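You operate a simulated robot arm through the tools that you are given. There is no shell and no other tool.

You are at the controls of a simulated robot arm. One attempt, no reset.

## Task
Wash the grime off the dirty plate with the white pad.
Fine: wet it in the water tub; pad back, lid shut. What is to be rubbed or washed off counts as gone when no trace of it is left.

Only the result counts: the job must be done as asked and must still hold three seconds after the hand-in. Knocking over, shifting, dropping, spilling or breaking anything else fails it. A push-on lid holds only when it is set on centred and level and pressed home; a screw cap is set on level and turned clockwise until tight.

## Robot
A 6-joint arm with a two-finger gripper, fixed in place. Base frame: the origin is at the foot of the arm, x ahead of it, y to its left, z up; the work surface is at about z = 0. Units: mm, rad, N and s.
With the tool pointing down near the work surface it reaches from about 180 to 480 mm from the base axis. Its first joint turns from -1.152 to 1.152 rad. Payload 1.76 kg.
The TCP is the grasp point between the finger pads, 29 mm short of the fingertips. In the tool frame z runs along the fingers and y along their closing line. Largest opening 82 mm; the body of the gripper starts 58 mm behind the TCP.
Orientation is that of the tool frame in the base frame, as a unit quaternion [x, y, z, w]. With the fingers straight down and closing along the base's y, the tool's x points along the base's -x, its y along +y and its z along -z.

## Interface
- The arm moves only by the tool nudge_tool. Its argument "steps" is one flat list of numbers, 7 for each row, row after row: the shift along the base's x, y, z in units of 20 mm (1.0 is 20 mm), then the turn, a rotation vector about the base's x, y, z in units of 8 degrees (1.0 is 8 degrees), then the closure in counts, from 0 (fully open) to 255 (shut). In form: [tx, ty, tz, rx, ry, rz, claw, tx, ty, tz, rx, ry, rz, claw, ...]. A call has 1 to 20 rows; each row shifts and turns the commanded pose from where the row before left it. A call with a number of a shift or a turn outside -1 to 1 is refused whole. Rows are played at 5 a second. More than 50 mm and 0.15 rad between two rows, or a gripper value outside its range, and nothing of the call is played. A pose out of reach is approached as far as the arm can. The call stops where the force on the tool passes 50 N (or 10 N more than at its start, if that is more) or the arm is blocked; 0.2 s more then pass. The fingers move at their own pace and stop on an object; they squeeze with about 34 N. The grip force told is the motor's: it shows also when the fingers shut on nothing. Time passes only in rows, and 0.2 s behind the last, so rows that do not move let the fingers close. It gives the time, the measured TCP pose, the force on the tool (base axes), the opening and the grip force at its end, in the units of the frame above (readings bear some noise), with the torque about the TCP (base axes, N m) and any sound that the robot's microphone picked up.
- Cameras (640 x 400 px; columns grow to the right, rows downward): "scene" is fixed at [41.2, 319.7, 425.5]; the picture's right is [-0.88, -0.48, 0.00], its down [-0.27, 0.50, -0.82] and it looks along [0.39, -0.72, -0.57] (base axes); focal length 315 px, centre (320, 200). "wrist" rides on the gripper at [79, 4, -89] in the tool frame; the picture's right is [-0.05, 1.00, 0.00], its down [-0.71, -0.04, -0.71] and it looks along [-0.71, -0.04, 0.71] (tool axes); focal length 256 px, centre (320, 200). There is no depth. A picture from a camera that has moved, and an enlarged one, comes with that camera's place and axes in the base frame and with its lens.
- grab_frame(camera): a new picture of that camera. The clock stands still meanwhile.
- enlarge(camera, box): a new picture of the part [left, top, right, bottom] of that camera's present view, enlarged. The clock stands still meanwhile.
- finish_job(): hands the job in; it is judged then, once.

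Nothing tells you positions but the pictures and the camera data. Unless the task says otherwise, let go and move clear before handing in.

The tools are called after "Call:" by a JSON object that holds its "fn" and its "kwargs". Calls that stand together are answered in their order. nudge_tool: Moves the arm, as the interface text tells. Its arguments: {"type":"object","properties":{"steps":{"type":"array"}},"required":["steps"]} The other tools are called the same way: grab_frame (camera) takes a picture; enlarge (camera, box) takes an enlarged picture of a part of a camera's view; finish_job () hands the job in.

At the start:

```text
time_s: 0.0
tool_pos: [298.7, -71.8, 230.3]
ee_rot: [-0.001, 1.0, 0.0, 0.0]
force: [-0.1, -0.3, -0.4]
moment: [-0.02, 0.0, 0.02]
opening: 82.1
finger_force: 0.1
```

scene: 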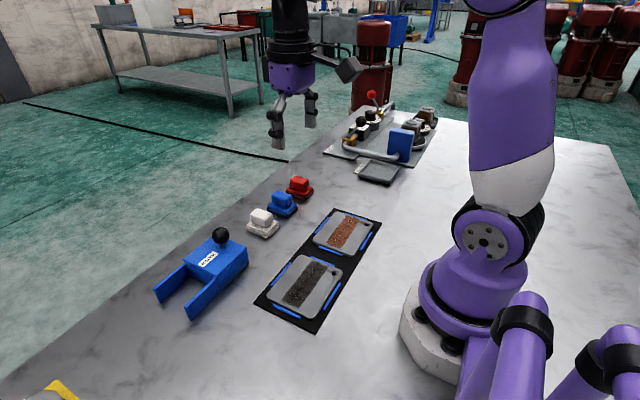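
wrist: 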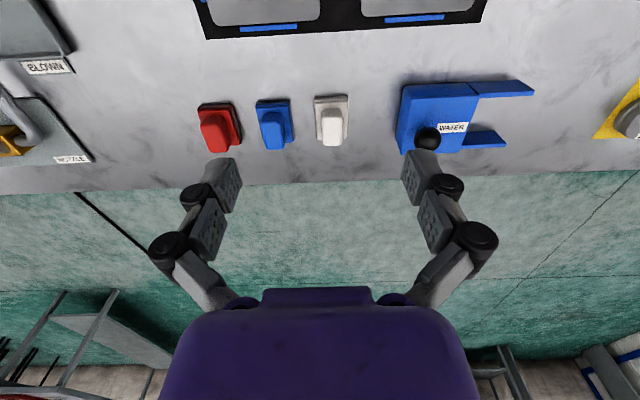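

I see a blue water tub with a knobbed lid on rails, three pads (white, blue, red), and two plates with dark and brown patches on a black mat. I'll look closer before moving.

Call:
{"fn": "enlarge", "kwargs": {"camera": "scene", "box": [140, 160, 400, 340]}}

Call:
{"fn": "enlarge", "kwargs": {"camera": "scene", "box": [320, 80, 450, 200]}}

Call:
{"fn": "enlarge", "kwargs": {"camera": "wrist", "box": [180, 60, 560, 200]}}

Call:
{"fn": "enlarge", "kwargs": {"camera": "wrist", "box": [180, 0, 500, 60]}}

```text
2.22 times, centred on (270, 250) of scene
camera zoom: at [41.2, 319.7, 425.5], right [-0.88, -0.48, 0.0], down [-0.27, 0.5, -0.82], along [0.39, -0.72, -0.57], focal length 700 px, centre (431, 89)
```

zoom: 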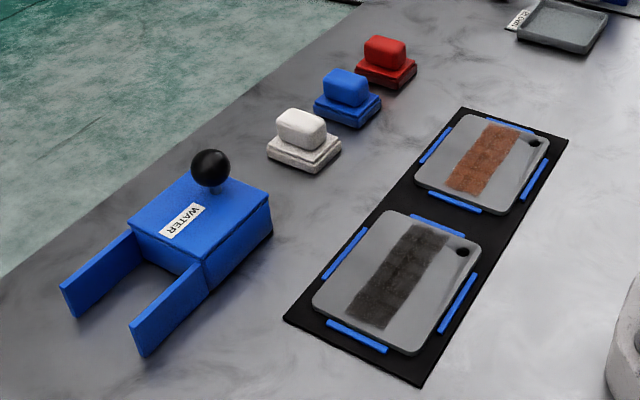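

```text
3.33 times, centred on (385, 140) of scene
camera zoom: at [41.2, 319.7, 425.5], right [-0.88, -0.48, 0.0], down [-0.27, 0.5, -0.82], along [0.39, -0.72, -0.57], focal length 1050 px, centre (103, 400)
```

zoom: 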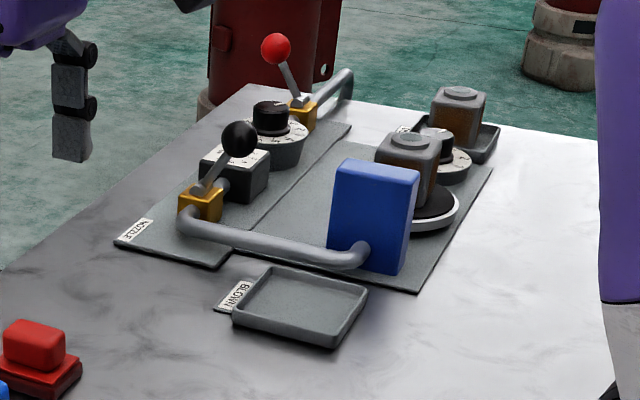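

```text
1.68 times, centred on (370, 130) of wrist
camera zoom: at [220.5, -67.9, 319.3], right [0.05, 1.0, 0.0], down [0.71, -0.04, 0.71], along [0.71, -0.04, -0.71], focal length 431 px, centre (236, 318)
```

zoom: 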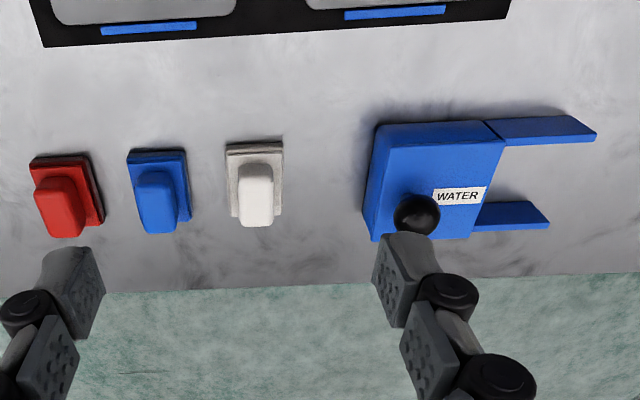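

```text
2.00 times, centred on (340, 30) of wrist
camera zoom: at [220.5, -67.9, 319.3], right [0.05, 1.0, 0.0], down [0.71, -0.04, 0.71], along [0.71, -0.04, -0.71], focal length 512 px, centre (280, 540)
```

zoom: 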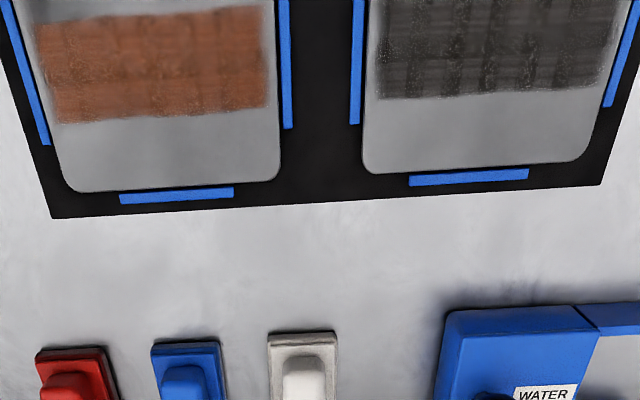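

The white pad sits near (377,-60), the tub knob near (382,45,68), and the plates near (235,-138) and (235,20). I'll back the arm off to see the plates and the tub from above.

Call:
{"fn": "nudge_tool", "kwargs": {"steps": [-1, 0.2, 0, 0, 0, 0, 0, -1, 0.2, 0, 0, 0, 0, 0, -1, 0.2, 0, 0, 0, 0, 0, -1, 0.2, 0, 0, 0, 0, 0, -1, 0.2, 0, 0, 0, 0, 0]}}

Call:
{"fn": "grab_frame", "kwargs": {"camera": "wrist"}}

Call:
{"fn": "grab_frame", "kwargs": {"camera": "scene"}}

```text
time_s: 1.2
tool_pos: [198.6, -53.2, 231.6]
ee_rot: [-0.001, 1.0, 0.0, 0.0]
force: [-0.1, -0.1, -0.1]
moment: [-0.02, -0.04, -0.02]
opening: 82.0
finger_force: 0.1
```

```text
taken
camera wrist: at [119.9, -48.3, 319.0], right [0.05, 1.0, 0.0], down [0.71, -0.04, 0.71], along [0.71, -0.04, -0.71], focal length 256 px, centre (320, 200)
```

wrist: 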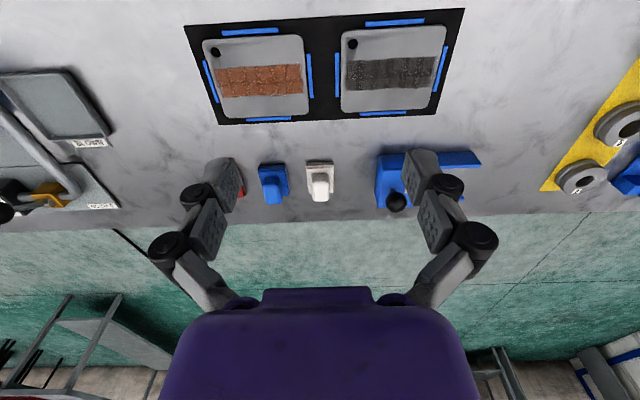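

```text
taken
```

scene: 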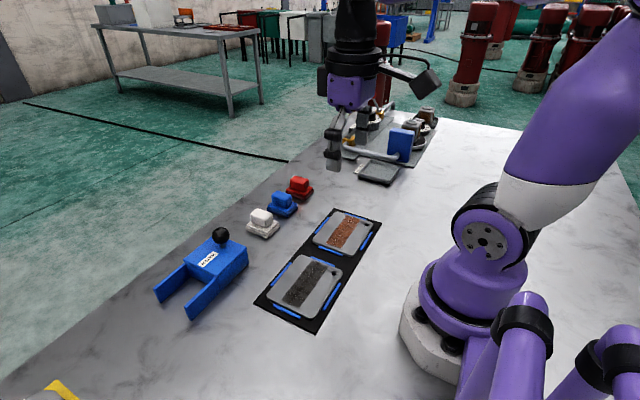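

Call:
{"fn": "enlarge", "kwargs": {"camera": "wrist", "box": [180, 0, 470, 130]}}

Call:
{"fn": "enlarge", "kwargs": {"camera": "wrist", "box": [240, 130, 500, 230]}}

Call:
{"fn": "enlarge", "kwargs": {"camera": "wrist", "box": [520, 60, 640, 220]}}

Call:
{"fn": "enlarge", "kwargs": {"camera": "scene", "box": [140, 200, 300, 330]}}

Call:
{"fn": "enlarge", "kwargs": {"camera": "scene", "box": [250, 200, 390, 340]}}

```text
2.21 times, centred on (325, 65) of wrist
camera zoom: at [119.9, -48.3, 319.0], right [0.05, 1.0, 0.0], down [0.71, -0.04, 0.71], along [0.71, -0.04, -0.71], focal length 565 px, centre (309, 498)
```

zoom: 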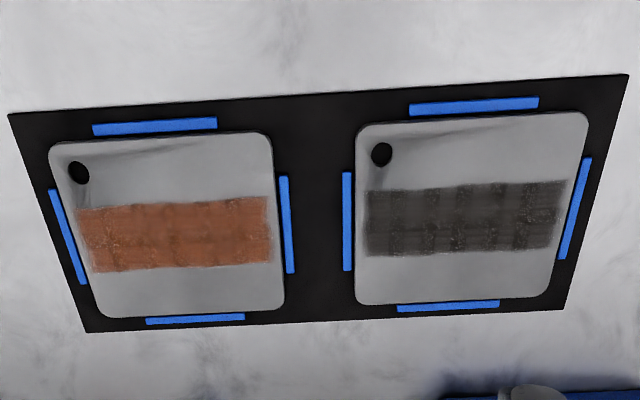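

```text
2.46 times, centred on (370, 180) of wrist
camera zoom: at [119.9, -48.3, 319.0], right [0.05, 1.0, 0.0], down [0.71, -0.04, 0.71], along [0.71, -0.04, -0.71], focal length 630 px, centre (197, 249)
```

zoom: 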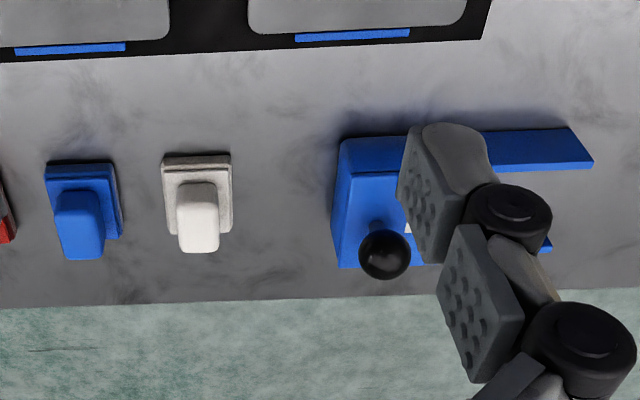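

```text
2.50 times, centred on (580, 140) of wrist
camera zoom: at [119.9, -48.3, 319.0], right [0.05, 1.0, 0.0], down [0.71, -0.04, 0.71], along [0.71, -0.04, -0.71], focal length 640 px, centre (-330, 350)
```

zoom: 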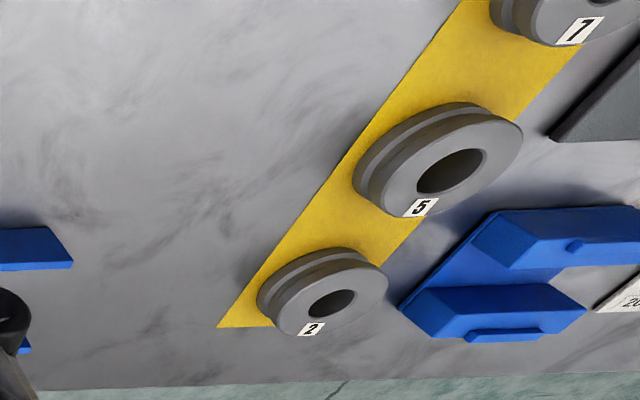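

```text
3.08 times, centred on (220, 265) of scene
camera zoom: at [41.2, 319.7, 425.5], right [-0.88, -0.48, 0.0], down [-0.27, 0.5, -0.82], along [0.39, -0.72, -0.57], focal length 969 px, centre (628, 0)
```

zoom: 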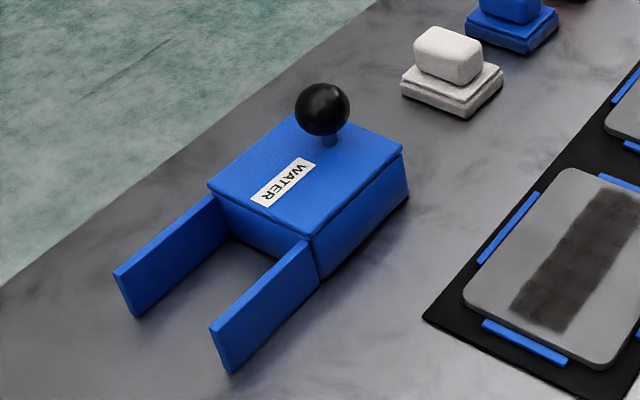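

```text
2.86 times, centred on (320, 270) of scene
camera zoom: at [41.2, 319.7, 425.5], right [-0.88, -0.48, 0.0], down [-0.27, 0.5, -0.82], along [0.39, -0.72, -0.57], focal length 900 px, centre (320, 0)
```

zoom: 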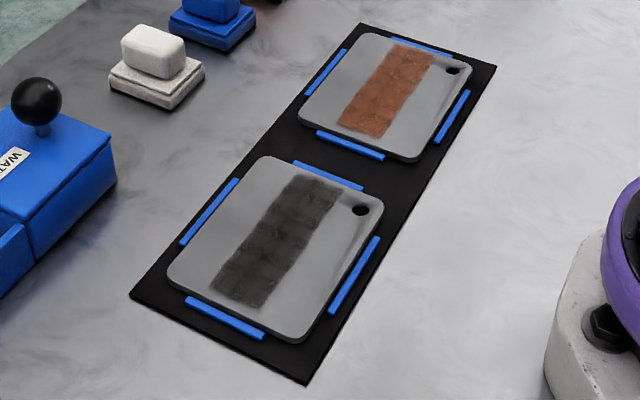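

The dark patch is the grime, on the plate near (235,20); the brown patch on the other plate looks like rust. The tub lid (x 345–422, y 27–100) seems to slide along +y over the two rails, so I'll look at it closely.

Call:
{"fn": "nudge_tool", "kwargs": {"steps": [0.94, 0.79, -0.58, 0, 0, 0, 0, 0.94, 0.79, -0.58, 0, 0, 0, 0, 0.94, 0.79, -0.58, 0, 0, 0, 0, 0.94, 0.79, -0.58, 0, 0, 0, 0, 0.94, 0.79, -0.58, 0, 0, 0, 0, 0.94, 0.79, -0.58, 0, 0, 0, 0, 0.94, 0.79, -0.58, 0, 0, 0, 0]}}

Call:
{"fn": "grab_frame", "kwargs": {"camera": "wrist"}}

Call:
{"fn": "enlarge", "kwargs": {"camera": "wrist", "box": [220, 60, 460, 210]}}

```text
time_s: 2.8
tool_pos: [333.0, 60.3, 150.4]
ee_rot: [0.0, 1.0, 0.0, -0.001]
force: [-0.2, 0.1, -0.3]
moment: [0.01, -0.03, -0.02]
opening: 81.9
finger_force: 0.0
```

```text
taken
camera wrist: at [252.4, 63.4, 237.5], right [0.05, 1.0, 0.0], down [0.71, -0.04, 0.71], along [0.71, -0.04, -0.71], focal length 256 px, centre (320, 200)
```

wrist: 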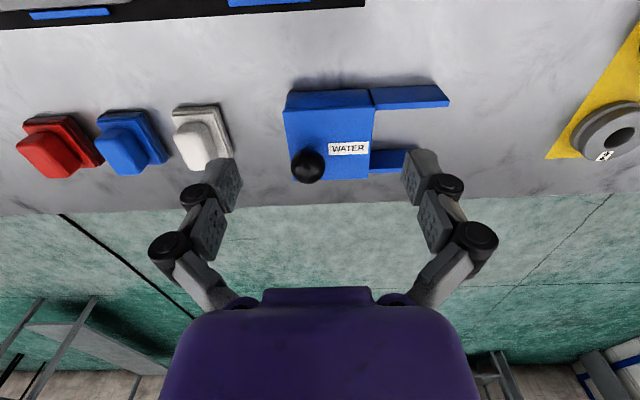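

```text
2.67 times, centred on (340, 135) of wrist
camera zoom: at [252.4, 63.4, 237.5], right [0.05, 1.0, 0.0], down [0.71, -0.04, 0.71], along [0.71, -0.04, -0.71], focal length 683 px, centre (267, 373)
```

zoom: 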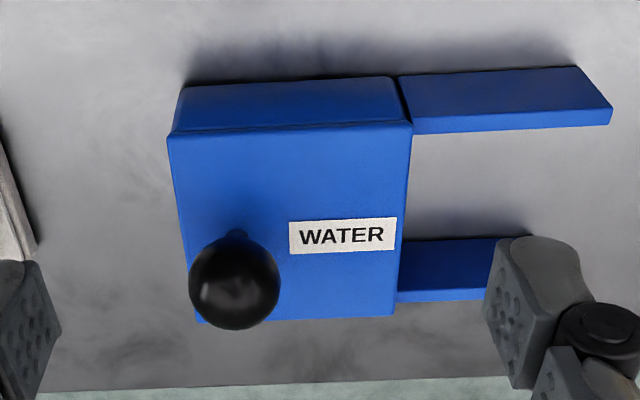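

The knob's centre is about (380.5,46,71), with the lid top at z≈44. I'll go above the knob, come down and grip it just clear of the lid.

Call:
{"fn": "nudge_tool", "kwargs": {"steps": [0.79, -0.23, 0, 0, 0, 0, 0, 0.79, -0.23, 0, 0, 0, 0, 0, 0.79, -0.23, 0, 0, 0, 0, 0, 0, 0, 0, 0, 0, 0, 0]}}

Call:
{"fn": "grab_frame", "kwargs": {"camera": "scene"}}

Call:
{"fn": "grab_frame", "kwargs": {"camera": "wrist"}}

```text
time_s: 3.8
tool_pos: [379.0, 43.9, 149.6]
ee_rot: [0.001, 1.0, 0.0, 0.0]
force: [-0.1, -0.6, 0.2]
moment: [-0.01, -0.02, 0.02]
opening: 81.9
finger_force: 0.0
```

```text
taken
```

scene: 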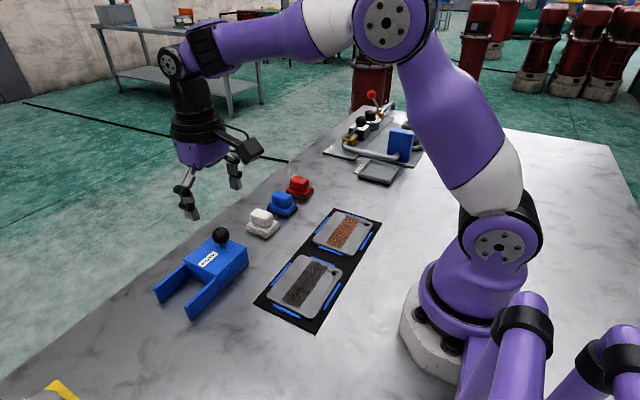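

```text
taken
camera wrist: at [299.6, 48.9, 238.0], right [0.05, 1.0, 0.0], down [0.71, -0.04, 0.71], along [0.71, -0.04, -0.71], focal length 256 px, centre (320, 200)
```

wrist: 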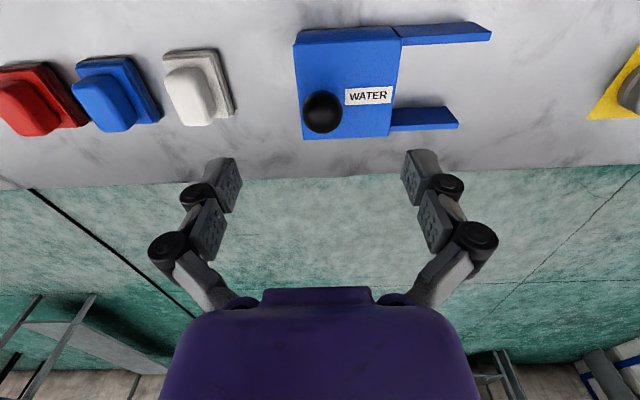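

The knob is confirmed at about (382,45.5,71). I'll descend to z≈80 and close on it.

Call:
{"fn": "nudge_tool", "kwargs": {"steps": [0.1, 0.07, -0.875, 0, 0, 0, 0, 0, 0, -0.875, 0, 0, 0, 0, 0, 0, -0.875, 0, 0, 0, 0, 0, 0, -0.875, 0, 0, 0, 0, 0, 0, 0, 0, 0, 0, 0]}}

Call:
{"fn": "grab_frame", "kwargs": {"camera": "scene"}}

Call:
{"fn": "grab_frame", "kwargs": {"camera": "wrist"}}

```text
time_s: 5.0
tool_pos: [383.0, 46.5, 80.1]
ee_rot: [0.0, 1.0, -0.001, -0.001]
force: [-0.7, -0.8, 0.3]
moment: [0.04, 0.01, 0.01]
opening: 82.1
finger_force: 0.1
```

```text
taken
```

scene: 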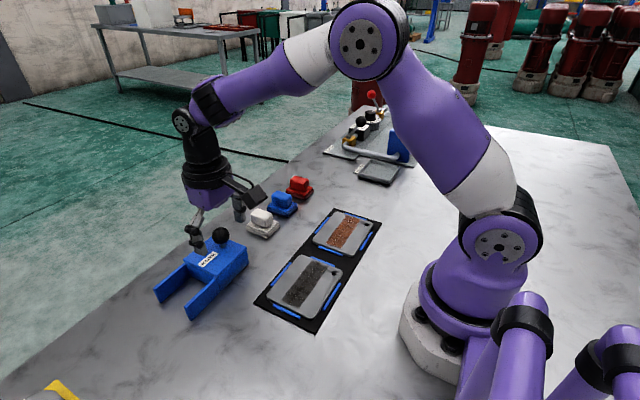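

```text
taken
camera wrist: at [301.6, 50.3, 167.7], right [0.05, 1.0, 0.0], down [0.71, -0.04, 0.71], along [0.71, -0.04, -0.71], focal length 256 px, centre (320, 200)
```

wrist: 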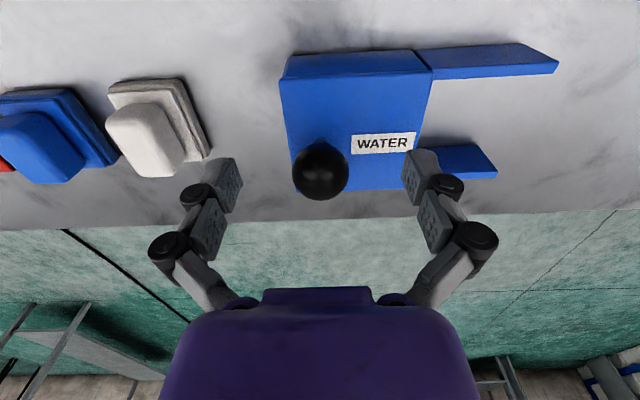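

Ball is centred between the fingers. Closing now.

Call:
{"fn": "nudge_tool", "kwargs": {"steps": [0, 0, 0, 0, 0, 0, 255, 0, 0, 0, 0, 0, 0, 255, 0, 0, 0, 0, 0, 0, 255]}}

Call:
{"fn": "grab_frame", "kwargs": {"camera": "wrist"}}

```text
time_s: 5.8
tool_pos: [380.3, 45.8, 80.4]
ee_rot: [0.0, 1.0, 0.0, 0.002]
force: [-4.1, -0.2, 28.7]
moment: [-0.01, 0.0, -0.02]
opening: 28.7
finger_force: 36.0
```

```text
taken
camera wrist: at [301.9, 50.4, 168.7], right [0.05, 1.0, 0.0], down [0.7, -0.04, 0.71], along [0.71, -0.04, -0.71], focal length 256 px, centre (320, 200)
```

wrist: 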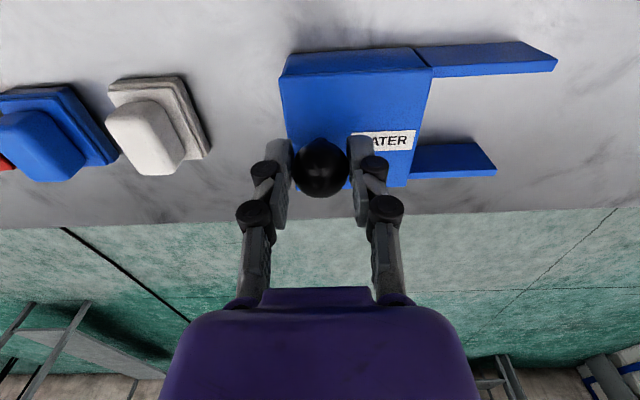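

Knob gripped at 28.7 mm, but there's an upward reaction of about 29 N. I'll ease up slightly to relieve it and then test sliding.

Call:
{"fn": "nudge_tool", "kwargs": {"steps": [0, 0, 0.1, 0, 0, 0, 255, 0, 0, 0, 0, 0, 0, 255]}}

```text
time_s: 6.4
tool_pos: [380.9, 45.1, 80.7]
ee_rot: [0.0, 1.0, 0.0, 0.001]
force: [22.9, 1.3, -21.4]
moment: [0.01, -0.48, 0.05]
opening: 28.3
finger_force: 36.1
```

The lid is held against lifting, which fits a sliding lid. I'll settle back 1 mm and try a small slide along +y.

Call:
{"fn": "nudge_tool", "kwargs": {"steps": [0, 0, -0.04, 0, 0, 0, 255, 0, 0.15, 0, 0, 0, 0, 255, 0, 0.15, 0, 0, 0, 0, 255]}}

Call:
{"fn": "grab_frame", "kwargs": {"camera": "scene"}}

```text
time_s: 7.2
tool_pos: [381.7, 53.2, 79.8]
ee_rot: [0.0, 1.0, 0.001, 0.001]
force: [20.0, -0.2, -17.2]
moment: [-0.02, -0.46, -0.14]
opening: 28.2
finger_force: 36.2
```

```text
taken
```

scene: 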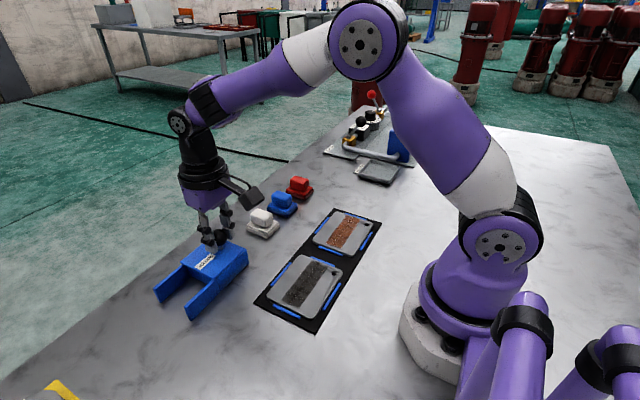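

The slide met no resistance along y. I'll continue along +y while relieving the side forces, then check that the lid moved and the tub did not.

Call:
{"fn": "nudge_tool", "kwargs": {"steps": [0.05, 0, -0.03, 0, 0, 0, 255, 0, 0.4, 0, 0, 0, 0, 255, 0, 0.4, 0, 0, 0, 0, 255]}}

Call:
{"fn": "enlarge", "kwargs": {"camera": "scene", "box": [140, 200, 300, 330]}}

```text
time_s: 8.0
tool_pos: [381.0, 67.5, 80.9]
ee_rot: [-0.001, 1.0, 0.0, -0.002]
force: [-17.7, -0.4, 23.5]
moment: [-0.01, 0.21, 0.01]
opening: 28.2
finger_force: 35.9
```

```text
3.08 times, centred on (220, 265) of scene
camera zoom: at [41.1, 319.6, 425.5], right [-0.88, -0.48, 0.0], down [-0.27, 0.5, -0.82], along [0.39, -0.72, -0.57], focal length 969 px, centre (628, 0)
```

zoom: 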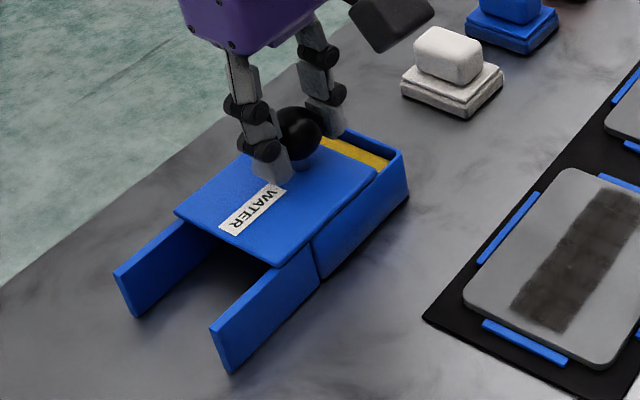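

The lid is sliding and the tub stays put. Continuing the slide about 38 mm more.

Call:
{"fn": "nudge_tool", "kwargs": {"steps": [-0.02, 0.38, 0.015, 0, 0, 0, 255, 0, 0.38, 0, 0, 0, 0, 255, 0, 0.38, 0, 0, 0, 0, 255, 0, 0.38, 0, 0, 0, 0, 255, 0, 0.38, 0, 0, 0, 0, 255]}}

Call:
{"fn": "enlarge", "kwargs": {"camera": "scene", "box": [140, 200, 300, 330]}}

Call:
{"fn": "grab_frame", "kwargs": {"camera": "wrist"}}

```text
time_s: 9.2
tool_pos: [382.1, 105.3, 80.4]
ee_rot: [0.0, 1.0, 0.0, -0.001]
force: [-4.2, -0.1, 2.8]
moment: [0.0, -0.02, 0.05]
opening: 28.2
finger_force: 35.8
```

```text
3.08 times, centred on (220, 265) of scene
camera zoom: at [41.2, 319.7, 425.5], right [-0.88, -0.48, 0.0], down [-0.27, 0.5, -0.82], along [0.39, -0.72, -0.57], focal length 969 px, centre (628, 0)
```

zoom: 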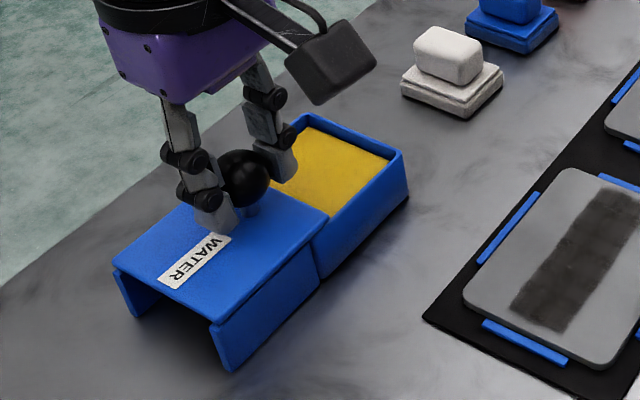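

```text
taken
camera wrist: at [302.2, 110.5, 168.8], right [0.05, 1.0, 0.0], down [0.71, -0.04, 0.71], along [0.71, -0.04, -0.71], focal length 256 px, centre (320, 200)
```

wrist: 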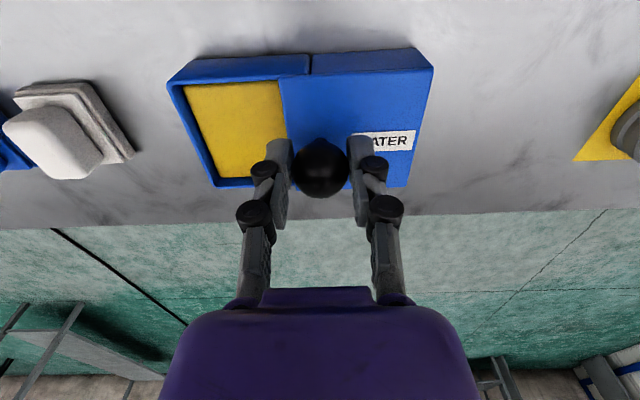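

The tub is open, showing a yellow wet sponge at about y 30–86. I'll open it 4 mm more, then release and lift clear.

Call:
{"fn": "nudge_tool", "kwargs": {"steps": [0, 0.2, 0, 0, 0, 0, 255, 0, 0, 0, 0, 0, 0, 255]}}

```text
time_s: 9.8
tool_pos: [381.1, 110.5, 80.7]
ee_rot: [0.001, 1.0, 0.0, -0.001]
force: [2.3, -0.9, -4.6]
moment: [0.01, 0.01, -0.05]
opening: 28.3
finger_force: 36.2
```

Slid 64 mm in total. Releasing, going up, and moving to view the white pad.

Call:
{"fn": "nudge_tool", "kwargs": {"steps": [0, 0, 0, 0, 0, 0, 120, 0, 0, 0, 0, 0, 0, 0, 0, 0, 0, 0, 0, 0, 0, 0, 0, 1, 0, 0, 0, 0, 0, 0, 1, 0, 0, 0, 0, 0, 0, 1, 0, 0, 0, 0, -0.3, -1, 0, 0, 0, 0, 0, -0.3, -1, 0, 0, 0, 0, 0, -0.3, -1, 0, 0, 0, 0, 0, -0.3, -1, 0, 0, 0, 0, 0, -0.3, -1, 0, 0, 0, 0, 0, -0.3, -1, 0, 0, 0, 0, 0, -0.3, -1, 0, 0, 0, 0, 0, -0.3, -1, 0, 0, 0, 0, 0, 0, -0.5, 0, 0, 0, 0, 0, 0, 0, 0, 0, 0, 0, 0]}}

Call:
{"fn": "grab_frame", "kwargs": {"camera": "wrist"}}

Call:
{"fn": "grab_frame", "kwargs": {"camera": "scene"}}

```text
time_s: 13.2
tool_pos: [333.6, -59.5, 140.6]
ee_rot: [0.0, 1.0, 0.001, 0.0]
force: [0.4, -0.2, 0.5]
moment: [-0.02, 0.01, -0.02]
opening: 82.0
finger_force: 0.1
```

```text
taken
camera wrist: at [254.3, -55.9, 229.1], right [0.05, 1.0, 0.0], down [0.71, -0.04, 0.71], along [0.71, -0.04, -0.71], focal length 256 px, centre (320, 200)
```

wrist: 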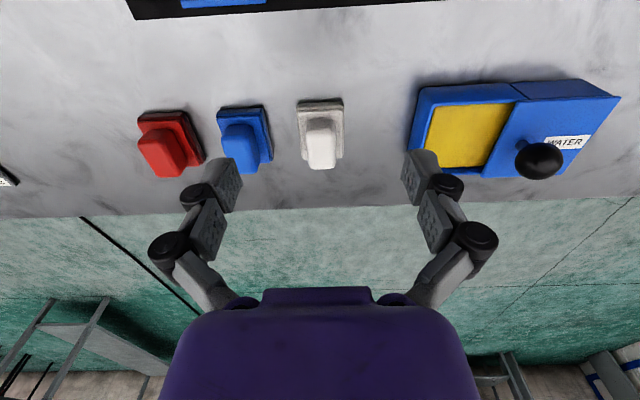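

```text
taken
```

scene: 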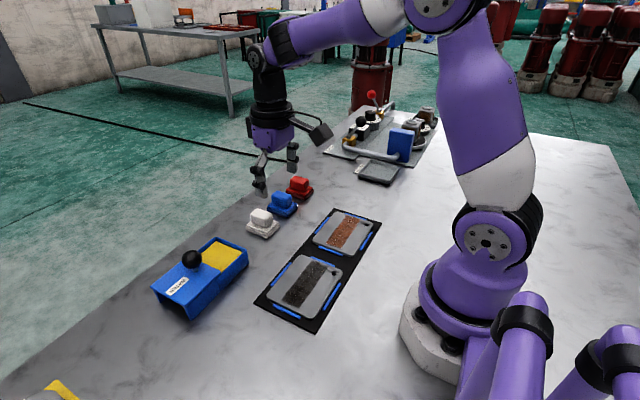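

Call:
{"fn": "enlarge", "kwargs": {"camera": "wrist", "box": [270, 80, 370, 180]}}

Call:
{"fn": "enlarge", "kwargs": {"camera": "scene", "box": [235, 195, 305, 245]}}

Call:
{"fn": "enlarge", "kwargs": {"camera": "scene", "box": [140, 200, 300, 330]}}

```text
4.00 times, centred on (320, 130) of wrist
camera zoom: at [254.3, -55.9, 229.1], right [0.05, 1.0, 0.0], down [0.71, -0.04, 0.71], along [0.71, -0.04, -0.71], focal length 1024 px, centre (320, 480)
```

zoom: 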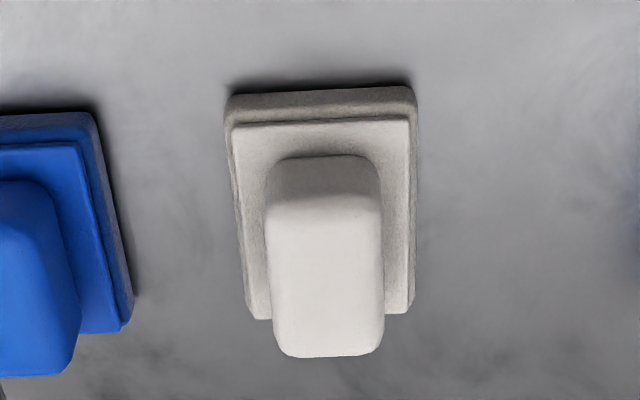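

```text
8.00 times, centred on (270, 220) of scene
camera zoom: at [41.2, 319.7, 425.5], right [-0.88, -0.48, 0.0], down [-0.27, 0.5, -0.82], along [0.39, -0.72, -0.57], focal length 2519 px, centre (720, 40)
```

zoom: 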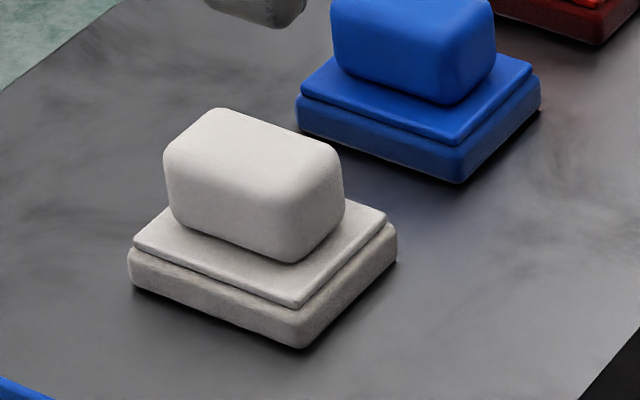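

```text
3.08 times, centred on (220, 265) of scene
camera zoom: at [41.2, 319.7, 425.5], right [-0.88, -0.48, 0.0], down [-0.27, 0.5, -0.82], along [0.39, -0.72, -0.57], focal length 969 px, centre (628, 0)
```

zoom: 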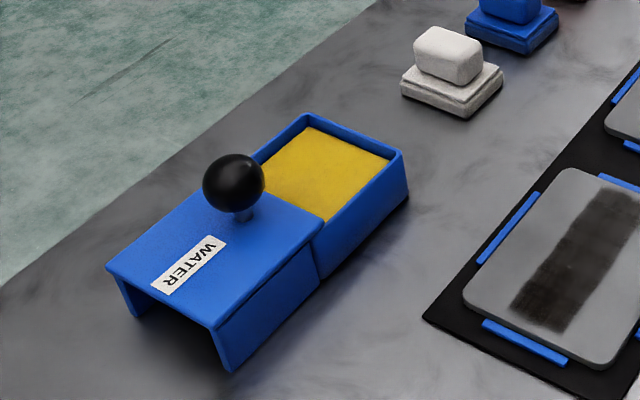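

White pad: centre about (385,-61.5), base 55×42 mm, handle about 40×26 mm reaching z≈37. I'll pre-close to about 50 mm to clear the blue pad and hover above it.

Call:
{"fn": "nudge_tool", "kwargs": {"steps": [0.85, 0, -0.5, 0, 0, 0, 100, 0.85, 0, -0.5, 0, 0, 0, 100, 0.85, -0.1, -0.5, 0, 0, 0, 100, 0, 0, 0, 0, 0, 0, 100]}}

Call:
{"fn": "grab_frame", "kwargs": {"camera": "wrist"}}

Call:
{"fn": "grab_frame", "kwargs": {"camera": "scene"}}

```text
time_s: 14.2
tool_pos: [383.9, -61.5, 110.8]
ee_rot: [0.0, 1.0, 0.0, 0.0]
force: [0.1, 0.6, -0.7]
moment: [0.0, 0.0, 0.04]
opening: 49.9
finger_force: 0.0
```

```text
taken
camera wrist: at [305.1, -57.7, 198.6], right [0.05, 1.0, 0.0], down [0.71, -0.04, 0.71], along [0.71, -0.04, -0.71], focal length 256 px, centre (320, 200)
```

wrist: 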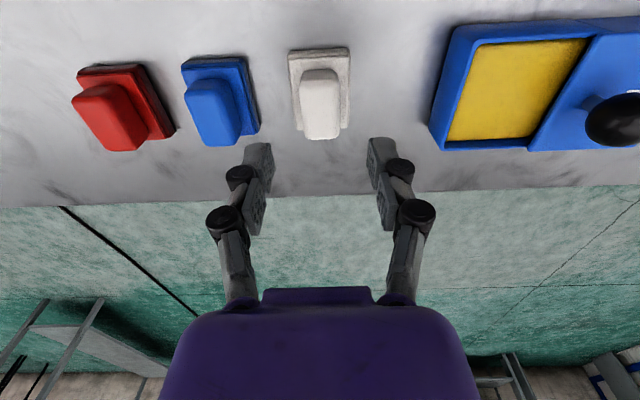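

```text
taken
```

scene: 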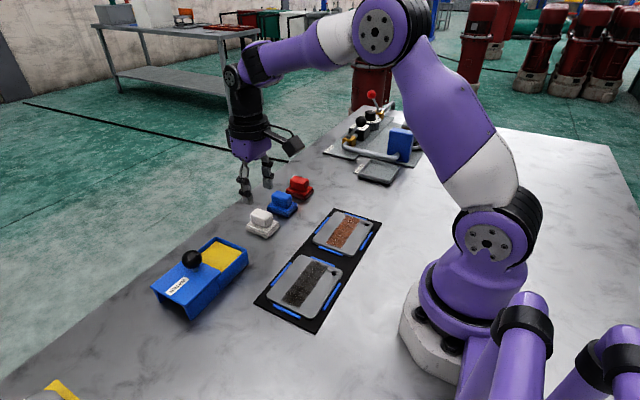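

Pad handle lines up with the fingers (centre ≈(385,-61)). Descending to z≈48, leaving the fingertips above the pad's base.

Call:
{"fn": "nudge_tool", "kwargs": {"steps": [0.05, 0.02, -0.79, 0, 0, 0, 100, 0, 0, -0.79, 0, 0, 0, 100, 0, 0, -0.79, 0, 0, 0, 100, 0, 0, -0.75, 0, 0, 0, 100, 0, 0, 0, 0, 0, 0, 100]}}

Call:
{"fn": "grab_frame", "kwargs": {"camera": "wrist"}}

Call:
{"fn": "enlarge", "kwargs": {"camera": "scene", "box": [215, 165, 335, 245]}}

```text
time_s: 15.4
tool_pos: [384.5, -62.3, 49.0]
ee_rot: [0.0, 1.0, 0.0, 0.0]
force: [0.0, 0.1, 0.4]
moment: [-0.01, -0.01, 0.02]
opening: 49.6
finger_force: 0.0
```

```text
taken
camera wrist: at [305.5, -56.9, 136.3], right [0.05, 1.0, 0.0], down [0.71, -0.04, 0.71], along [0.71, -0.04, -0.71], focal length 256 px, centre (320, 200)
```

wrist: 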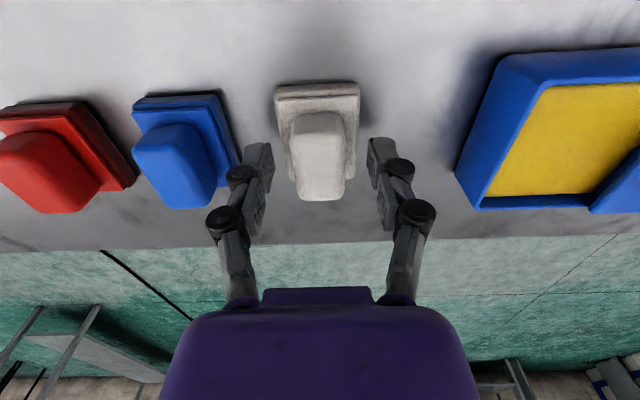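

```text
5.00 times, centred on (275, 205) of scene
camera zoom: at [41.2, 319.7, 425.5], right [-0.88, -0.48, 0.0], down [-0.27, 0.5, -0.82], along [0.39, -0.72, -0.57], focal length 1574 px, centre (545, 175)
```

zoom: 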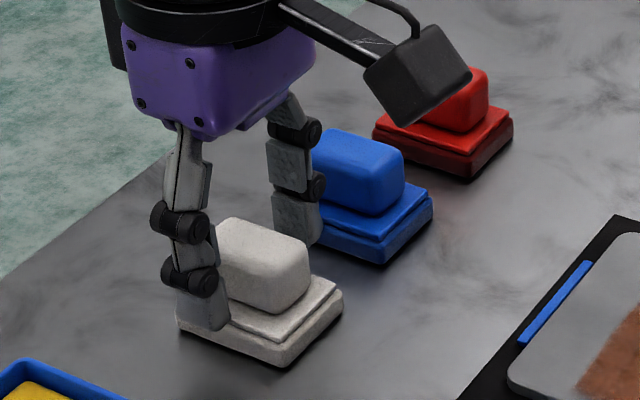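

Fingers straddle the handle properly. Closing.

Call:
{"fn": "nudge_tool", "kwargs": {"steps": [0, 0, 0, 0, 0, 0, 255, 0, 0, 0, 0, 0, 0, 255, 0, 0, 0, 0, 0, 0, 255]}}

Call:
{"fn": "enlarge", "kwargs": {"camera": "scene", "box": [215, 165, 335, 245]}}

Call:
{"fn": "grab_frame", "kwargs": {"camera": "wrist"}}

```text
time_s: 16.2
tool_pos: [385.5, -61.7, 48.9]
ee_rot: [0.0, 1.0, 0.0, 0.001]
force: [1.7, -2.0, 7.9]
moment: [-0.03, 0.01, 0.0]
opening: 25.0
finger_force: 33.9
```

```text
5.00 times, centred on (275, 205) of scene
camera zoom: at [41.1, 319.7, 425.5], right [-0.88, -0.48, 0.0], down [-0.27, 0.5, -0.82], along [0.39, -0.72, -0.57], focal length 1574 px, centre (545, 175)
```

zoom: 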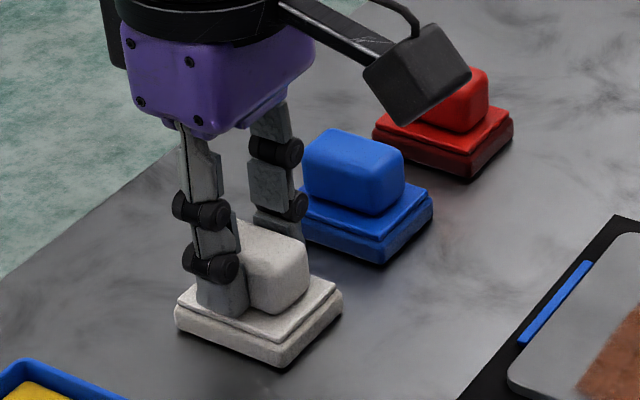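

```text
taken
camera wrist: at [305.7, -57.0, 136.8], right [0.05, 1.0, 0.0], down [0.71, -0.04, 0.71], along [0.71, -0.04, -0.71], focal length 256 px, centre (320, 200)
```

wrist: 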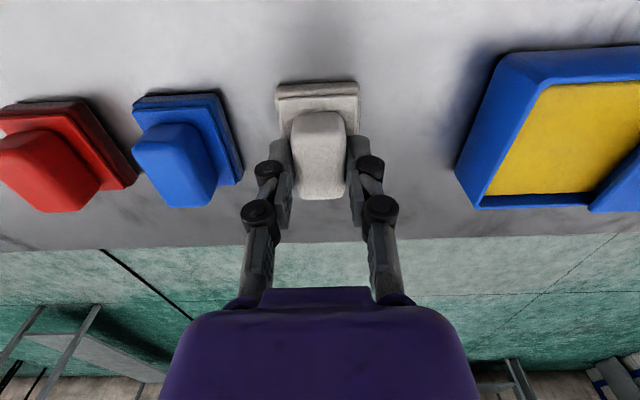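

The pad is gripped at (385,-62,49). I'll lift it and carry it over the open part of the tub, around (383,60).

Call:
{"fn": "nudge_tool", "kwargs": {"steps": [0, 0, 0.3, 0, 0, 0, 255, 0, 0, 0.9, 0, 0, 0, 255, 0, 0, 0.9, 0, 0, 0, 255, 0, 0, 0.9, 0, 0, 0, 255, 0, 0, 0, 0, 0, 0, 255, 0, 0.87, 0, 0, 0, 0, 255, 0, 0.87, 0, 0, 0, 0, 255, 0, 0.87, 0, 0, 0, 0, 255, 0, 0.87, 0, 0, 0, 0, 255, 0, 0.87, 0, 0, 0, 0, 255, 0, 0.87, 0, 0, 0, 0, 255, -0.1, 0.87, 0, 0, 0, 0, 255, 0, 0, 0, 0, 0, 0, 255]}}

Call:
{"fn": "grab_frame", "kwargs": {"camera": "wrist"}}

Call:
{"fn": "enlarge", "kwargs": {"camera": "scene", "box": [130, 160, 310, 330]}}

```text
time_s: 19.0
tool_pos: [382.1, 60.3, 107.8]
ee_rot: [0.001, 1.0, 0.0, 0.0]
force: [0.0, 1.3, -0.1]
moment: [0.0, 0.02, -0.01]
opening: 24.7
finger_force: 33.9
```

```text
taken
camera wrist: at [303.5, 64.4, 196.6], right [0.05, 1.0, 0.0], down [0.71, -0.04, 0.71], along [0.71, -0.04, -0.71], focal length 256 px, centre (320, 200)
```

wrist: 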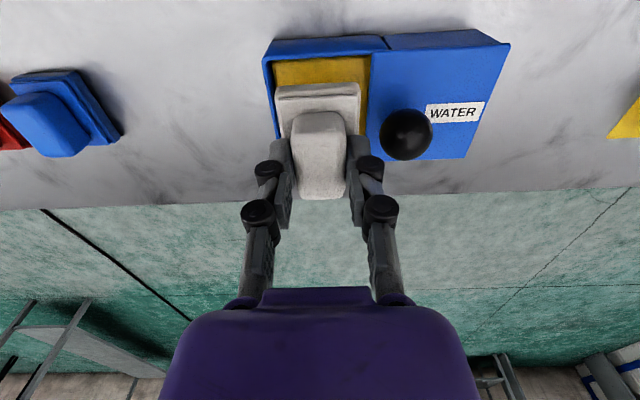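

```text
2.35 times, centred on (220, 245) of scene
camera zoom: at [41.2, 319.7, 425.5], right [-0.88, -0.48, 0.0], down [-0.27, 0.5, -0.82], along [0.39, -0.72, -0.57], focal length 741 px, centre (555, 94)
```

zoom: 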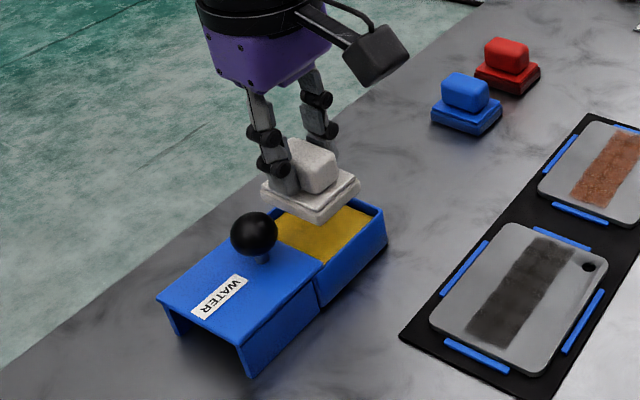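

Pad is centred over the sponge with clearance on all sides. Lowering gently.

Call:
{"fn": "nudge_tool", "kwargs": {"steps": [0.03, 0.05, -0.5, 0, 0, 0, 255, 0, 0, -0.4, 0, 0, 0, 255, 0, 0, -0.15, 0, 0, 0, 255, 0, 0, 0, 0, 0, 0, 255]}}

Call:
{"fn": "enlarge", "kwargs": {"camera": "scene", "box": [130, 160, 310, 330]}}

```text
time_s: 20.0
tool_pos: [383.7, 60.0, 87.7]
ee_rot: [-0.001, 1.0, 0.0, 0.0]
force: [0.1, 0.3, -0.9]
moment: [0.01, 0.02, 0.0]
opening: 25.0
finger_force: 33.7
```

```text
2.35 times, centred on (220, 245) of scene
camera zoom: at [41.2, 319.7, 425.5], right [-0.88, -0.48, 0.0], down [-0.27, 0.5, -0.82], along [0.39, -0.72, -0.57], focal length 741 px, centre (555, 94)
```

zoom: 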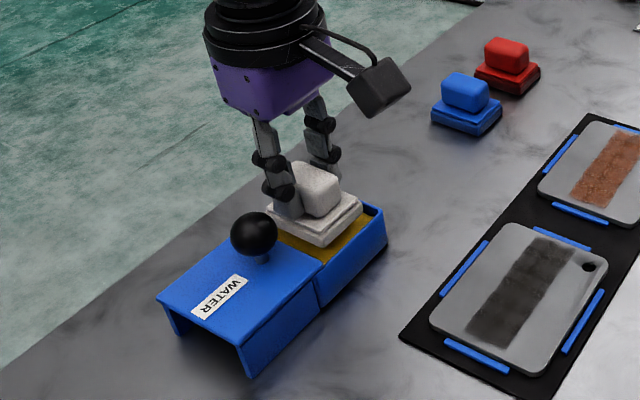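

Call:
{"fn": "nudge_tool", "kwargs": {"steps": [0, 0, -0.15, 0, 0, 0, 255, 0, 0, -0.1, 0, 0, 0, 255, 0, 0, 0, 0, 0, 0, 255]}}

```text
time_s: 20.8
tool_pos: [384.1, 61.0, 82.9]
ee_rot: [0.0, 1.0, 0.0, 0.0]
force: [-0.4, 0.1, -0.9]
moment: [-0.03, -0.02, 0.02]
opening: 25.0
finger_force: 34.3
```

No contact yet at z=83. I'll keep lowering in small steps.

Call:
{"fn": "nudge_tool", "kwargs": {"steps": [0, 0, -0.1, 0, 0, 0, 255, 0, 0, -0.1, 0, 0, 0, 255, 0, 0, 0, 0, 0, 0, 255]}}

Call:
{"fn": "enlarge", "kwargs": {"camera": "scene", "box": [180, 200, 270, 270]}}

```text
time_s: 21.6
tool_pos: [382.3, 61.5, 79.0]
ee_rot: [0.0, 1.0, 0.0, 0.0]
force: [-0.3, -0.2, -0.6]
moment: [0.04, -0.01, 0.03]
opening: 24.9
finger_force: 34.1
```

```text
5.71 times, centred on (225, 235) of scene
camera zoom: at [41.2, 319.7, 425.5], right [-0.88, -0.48, 0.0], down [-0.27, 0.5, -0.82], along [0.39, -0.72, -0.57], focal length 1799 px, centre (863, 0)
```

zoom: 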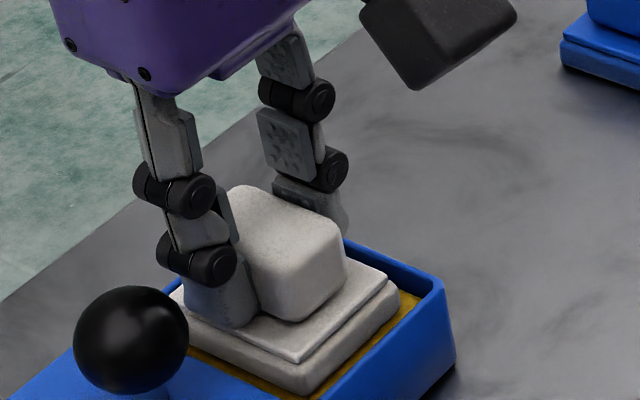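

Call:
{"fn": "nudge_tool", "kwargs": {"steps": [0, 0, -0.1, 0, 0, 0, 255, 0, 0, 0, 0, 0, 0, 255]}}

Call:
{"fn": "nudge_tool", "kwargs": {"steps": [0, 0, -0.1, 0, 0, 0, 255, 0, 0, 0, 0, 0, 0, 255]}}

Call:
{"fn": "enlarge", "kwargs": {"camera": "scene", "box": [180, 200, 270, 270]}}

```text
time_s: 22.2
tool_pos: [383.6, 60.3, 76.8]
ee_rot: [0.0, 1.0, 0.0, 0.001]
force: [-10.6, -0.5, 29.6]
moment: [-0.03, 0.53, 0.03]
opening: 25.2
finger_force: 33.7
```

```text
time_s: 22.8
tool_pos: [384.9, 61.8, 75.5]
ee_rot: [0.0, 1.0, -0.001, 0.003]
force: [-2.7, -1.2, 35.5]
moment: [-0.09, 0.03, 0.01]
opening: 24.9
finger_force: 33.6
```

```text
5.71 times, centred on (225, 235) of scene
camera zoom: at [41.1, 319.6, 425.5], right [-0.88, -0.48, 0.0], down [-0.27, 0.5, -0.82], along [0.39, -0.72, -0.57], focal length 1799 px, centre (863, 0)
```

zoom: 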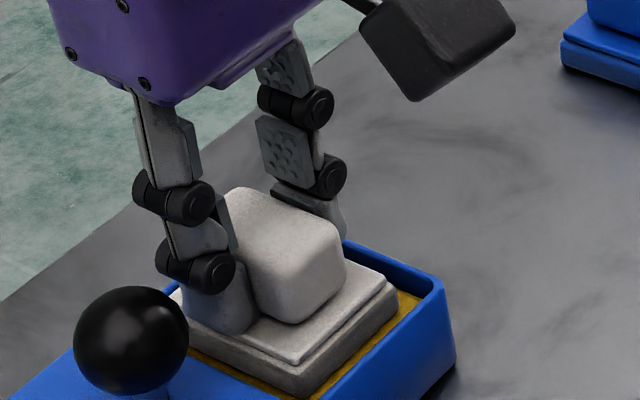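

The pad touched the sponge at z≈78 and its foot darkened, so it is wet. I'll lift it out, carry it back over the table and look at the grime plate.

Call:
{"fn": "nudge_tool", "kwargs": {"steps": [0, 0, 0, 0, 0, 0, 255, 0, 0, 0.3, 0, 0, 0, 255, 0, 0, 0.9, 0, 0, 0, 255, 0, 0, 0.9, 0, 0, 0, 255, 0, 0, 0.9, 0, 0, 0, 255, -0.92, -0.605, 0.1, 0, 0, 0, 255, -0.92, -0.605, 0.1, 0, 0, 0, 255, -0.92, -0.605, 0.1, 0, 0, 0, 255, -0.92, -0.605, 0.1, 0, 0, 0, 255, -0.92, -0.605, 0.1, 0, 0, 0, 255, -0.92, -0.605, 0.1, 0, 0, 0, 255, -0.92, -0.605, 0.1, 0, 0, 0, 255, -0.92, -0.605, 0.1, 0, 0, 0, 255, -0.92, -0.605, 0.1, 0, 0, 0, 255, -0.92, -0.605, 0.1, 0, 0, 0, 255, 0, 0, 0, 0, 0, 0, 255]}}

Call:
{"fn": "grab_frame", "kwargs": {"camera": "wrist"}}

Call:
{"fn": "grab_frame", "kwargs": {"camera": "scene"}}

```text
time_s: 26.2
tool_pos: [199.9, -60.4, 153.2]
ee_rot: [0.0, 1.0, 0.0, 0.0]
force: [0.1, 1.2, 0.2]
moment: [0.02, -0.02, -0.01]
opening: 24.9
finger_force: 33.6
```

```text
taken
camera wrist: at [120.0, -55.7, 243.1], right [0.05, 1.0, 0.0], down [0.71, -0.04, 0.71], along [0.71, -0.04, -0.71], focal length 256 px, centre (320, 200)
```

wrist: 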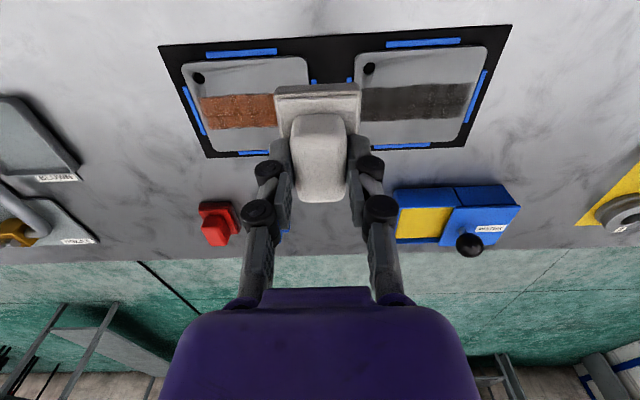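

```text
taken
```

scene: 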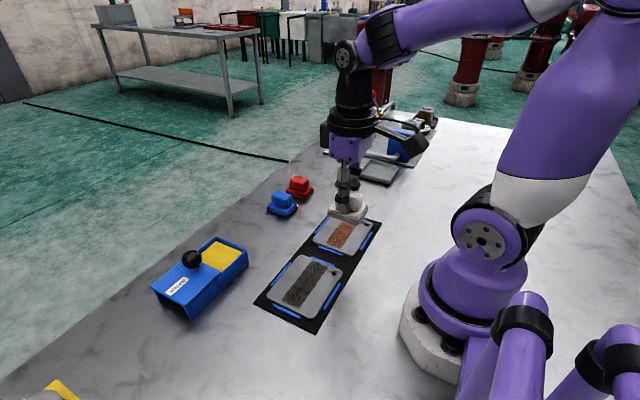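

Call:
{"fn": "enlarge", "kwargs": {"camera": "wrist", "box": [330, 20, 530, 160]}}

Call:
{"fn": "enlarge", "kwargs": {"camera": "scene", "box": [250, 240, 360, 340]}}

```text
2.86 times, centred on (430, 90) of wrist
camera zoom: at [120.0, -55.7, 243.1], right [0.05, 1.0, 0.0], down [0.71, -0.04, 0.71], along [0.71, -0.04, -0.71], focal length 731 px, centre (6, 514)
```

zoom: 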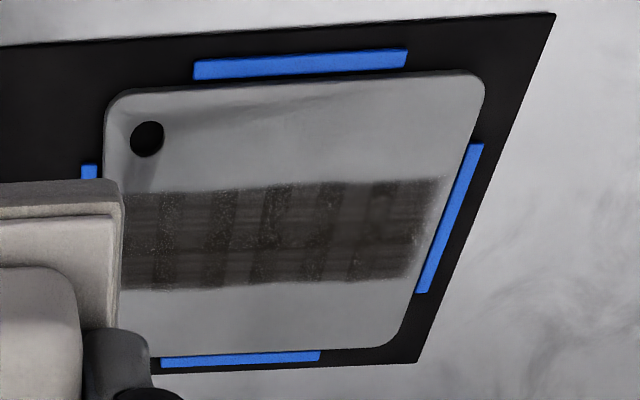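

```text
4.00 times, centred on (305, 290) of scene
camera zoom: at [41.2, 319.7, 425.5], right [-0.88, -0.48, 0.0], down [-0.27, 0.5, -0.82], along [0.39, -0.72, -0.57], focal length 1260 px, centre (380, -160)
```

zoom: 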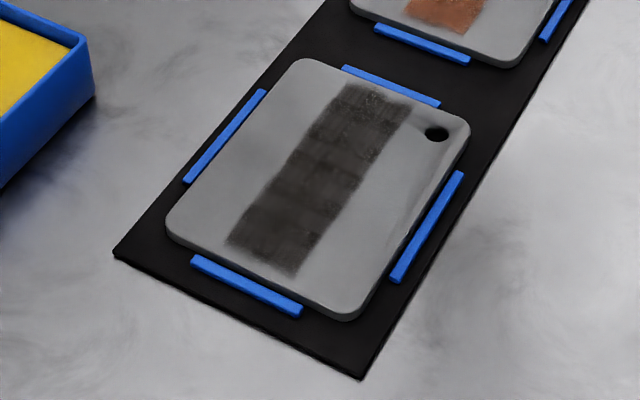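

Grime patch measured at x 214–247, y -24..77; the wet pad (55 mm in x) covers its width, so strokes along y at x≈231 should do. I'll move above its -y part and lower to just over the plate.

Call:
{"fn": "nudge_tool", "kwargs": {"steps": [0.38, 0.755, -0.79, 0, 0, 0, 255, 0.38, 0.755, -0.79, 0, 0, 0, 255, 0.38, 0.755, -0.79, 0, 0, 0, 255, 0.38, 0.755, -0.79, 0, 0, 0, 255, 0, 0, -0.6, 0, 0, 0, 255, 0, 0, -0.7, 0, 0, 0, 255, 0, 0, 0, 0, 0, 0, 255]}}

Call:
{"fn": "enlarge", "kwargs": {"camera": "scene", "box": [240, 180, 390, 340]}}

```text
time_s: 27.8
tool_pos: [230.4, 1.6, 64.6]
ee_rot: [0.0, 1.0, 0.0, 0.0]
force: [-0.4, 0.5, -0.1]
moment: [0.01, 0.0, 0.02]
opening: 24.7
finger_force: 34.2
```

```text
2.50 times, centred on (315, 260) of scene
camera zoom: at [41.2, 319.7, 425.5], right [-0.88, -0.48, 0.0], down [-0.27, 0.5, -0.82], along [0.39, -0.72, -0.57], focal length 787 px, centre (332, 50)
```

zoom: 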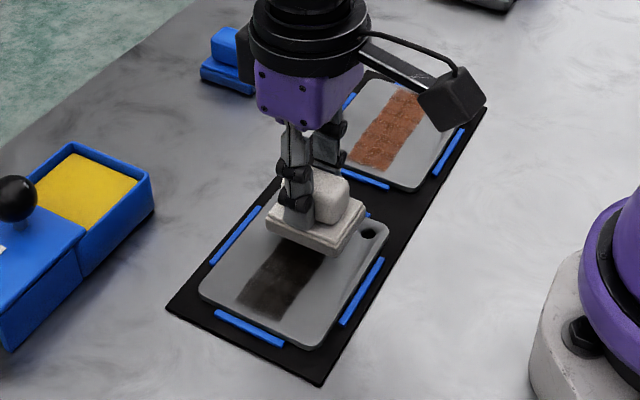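

Call:
{"fn": "nudge_tool", "kwargs": {"steps": [0, 0, -0.15, 0, 0, 0, 255, 0, 0, -0.1, 0, 0, 0, 255, 0, 0, 0, 0, 0, 0, 255]}}

Call:
{"fn": "nudge_tool", "kwargs": {"steps": [0, 0, -0.07, 0, 0, 0, 255, 0, 0, 0, 0, 0, 0, 255]}}

Call:
{"fn": "nudge_tool", "kwargs": {"steps": [0, 0, -0.07, 0, 0, 0, 255, 0, 0, 0, 0, 0, 0, 255]}}

```text
time_s: 28.6
tool_pos: [230.6, 2.3, 60.7]
ee_rot: [0.0, 1.0, 0.001, 0.0]
force: [0.0, 0.4, 0.5]
moment: [0.01, -0.02, 0.02]
opening: 24.9
finger_force: 34.0
```

```text
time_s: 29.2
tool_pos: [230.7, 1.2, 58.3]
ee_rot: [0.0, 1.0, 0.0, 0.001]
force: [-0.1, -0.2, -0.4]
moment: [-0.01, -0.01, 0.04]
opening: 24.7
finger_force: 34.0
```

```text
time_s: 29.8
tool_pos: [229.7, 0.4, 57.0]
ee_rot: [0.0, 1.0, -0.001, 0.001]
force: [-0.2, -0.7, -0.8]
moment: [0.0, 0.0, 0.0]
opening: 24.8
finger_force: 33.8
```

Call:
{"fn": "nudge_tool", "kwargs": {"steps": [0, 0, -0.05, 0, 0, 0, 255, 0, 0, 0, 0, 0, 0, 255]}}

Call:
{"fn": "nudge_tool", "kwargs": {"steps": [0, 0, -0.05, 0, 0, 0, 255, 0, 0, 0, 0, 0, 0, 255]}}

Call:
{"fn": "nudge_tool", "kwargs": {"steps": [0, 0, -0.04, 0, 0, 0, 255, 0, 0, 0, 0, 0, 0, 255]}}

```text
time_s: 30.4
tool_pos: [230.8, -0.6, 56.0]
ee_rot: [0.0, 1.0, 0.0, 0.0]
force: [0.5, -0.1, -0.9]
moment: [0.03, 0.0, -0.01]
opening: 24.9
finger_force: 34.5
```

```text
time_s: 31.0
tool_pos: [229.6, 0.5, 55.0]
ee_rot: [-0.001, 1.0, -0.001, 0.0]
force: [-1.0, 1.1, 3.5]
moment: [0.0, -0.05, -0.02]
opening: 25.1
finger_force: 34.4
```

```text
time_s: 31.6
tool_pos: [230.6, 1.1, 54.9]
ee_rot: [0.0, 1.0, 0.001, 0.001]
force: [-6.1, 0.0, 26.0]
moment: [-0.02, -0.14, -0.03]
opening: 24.8
finger_force: 34.0
```

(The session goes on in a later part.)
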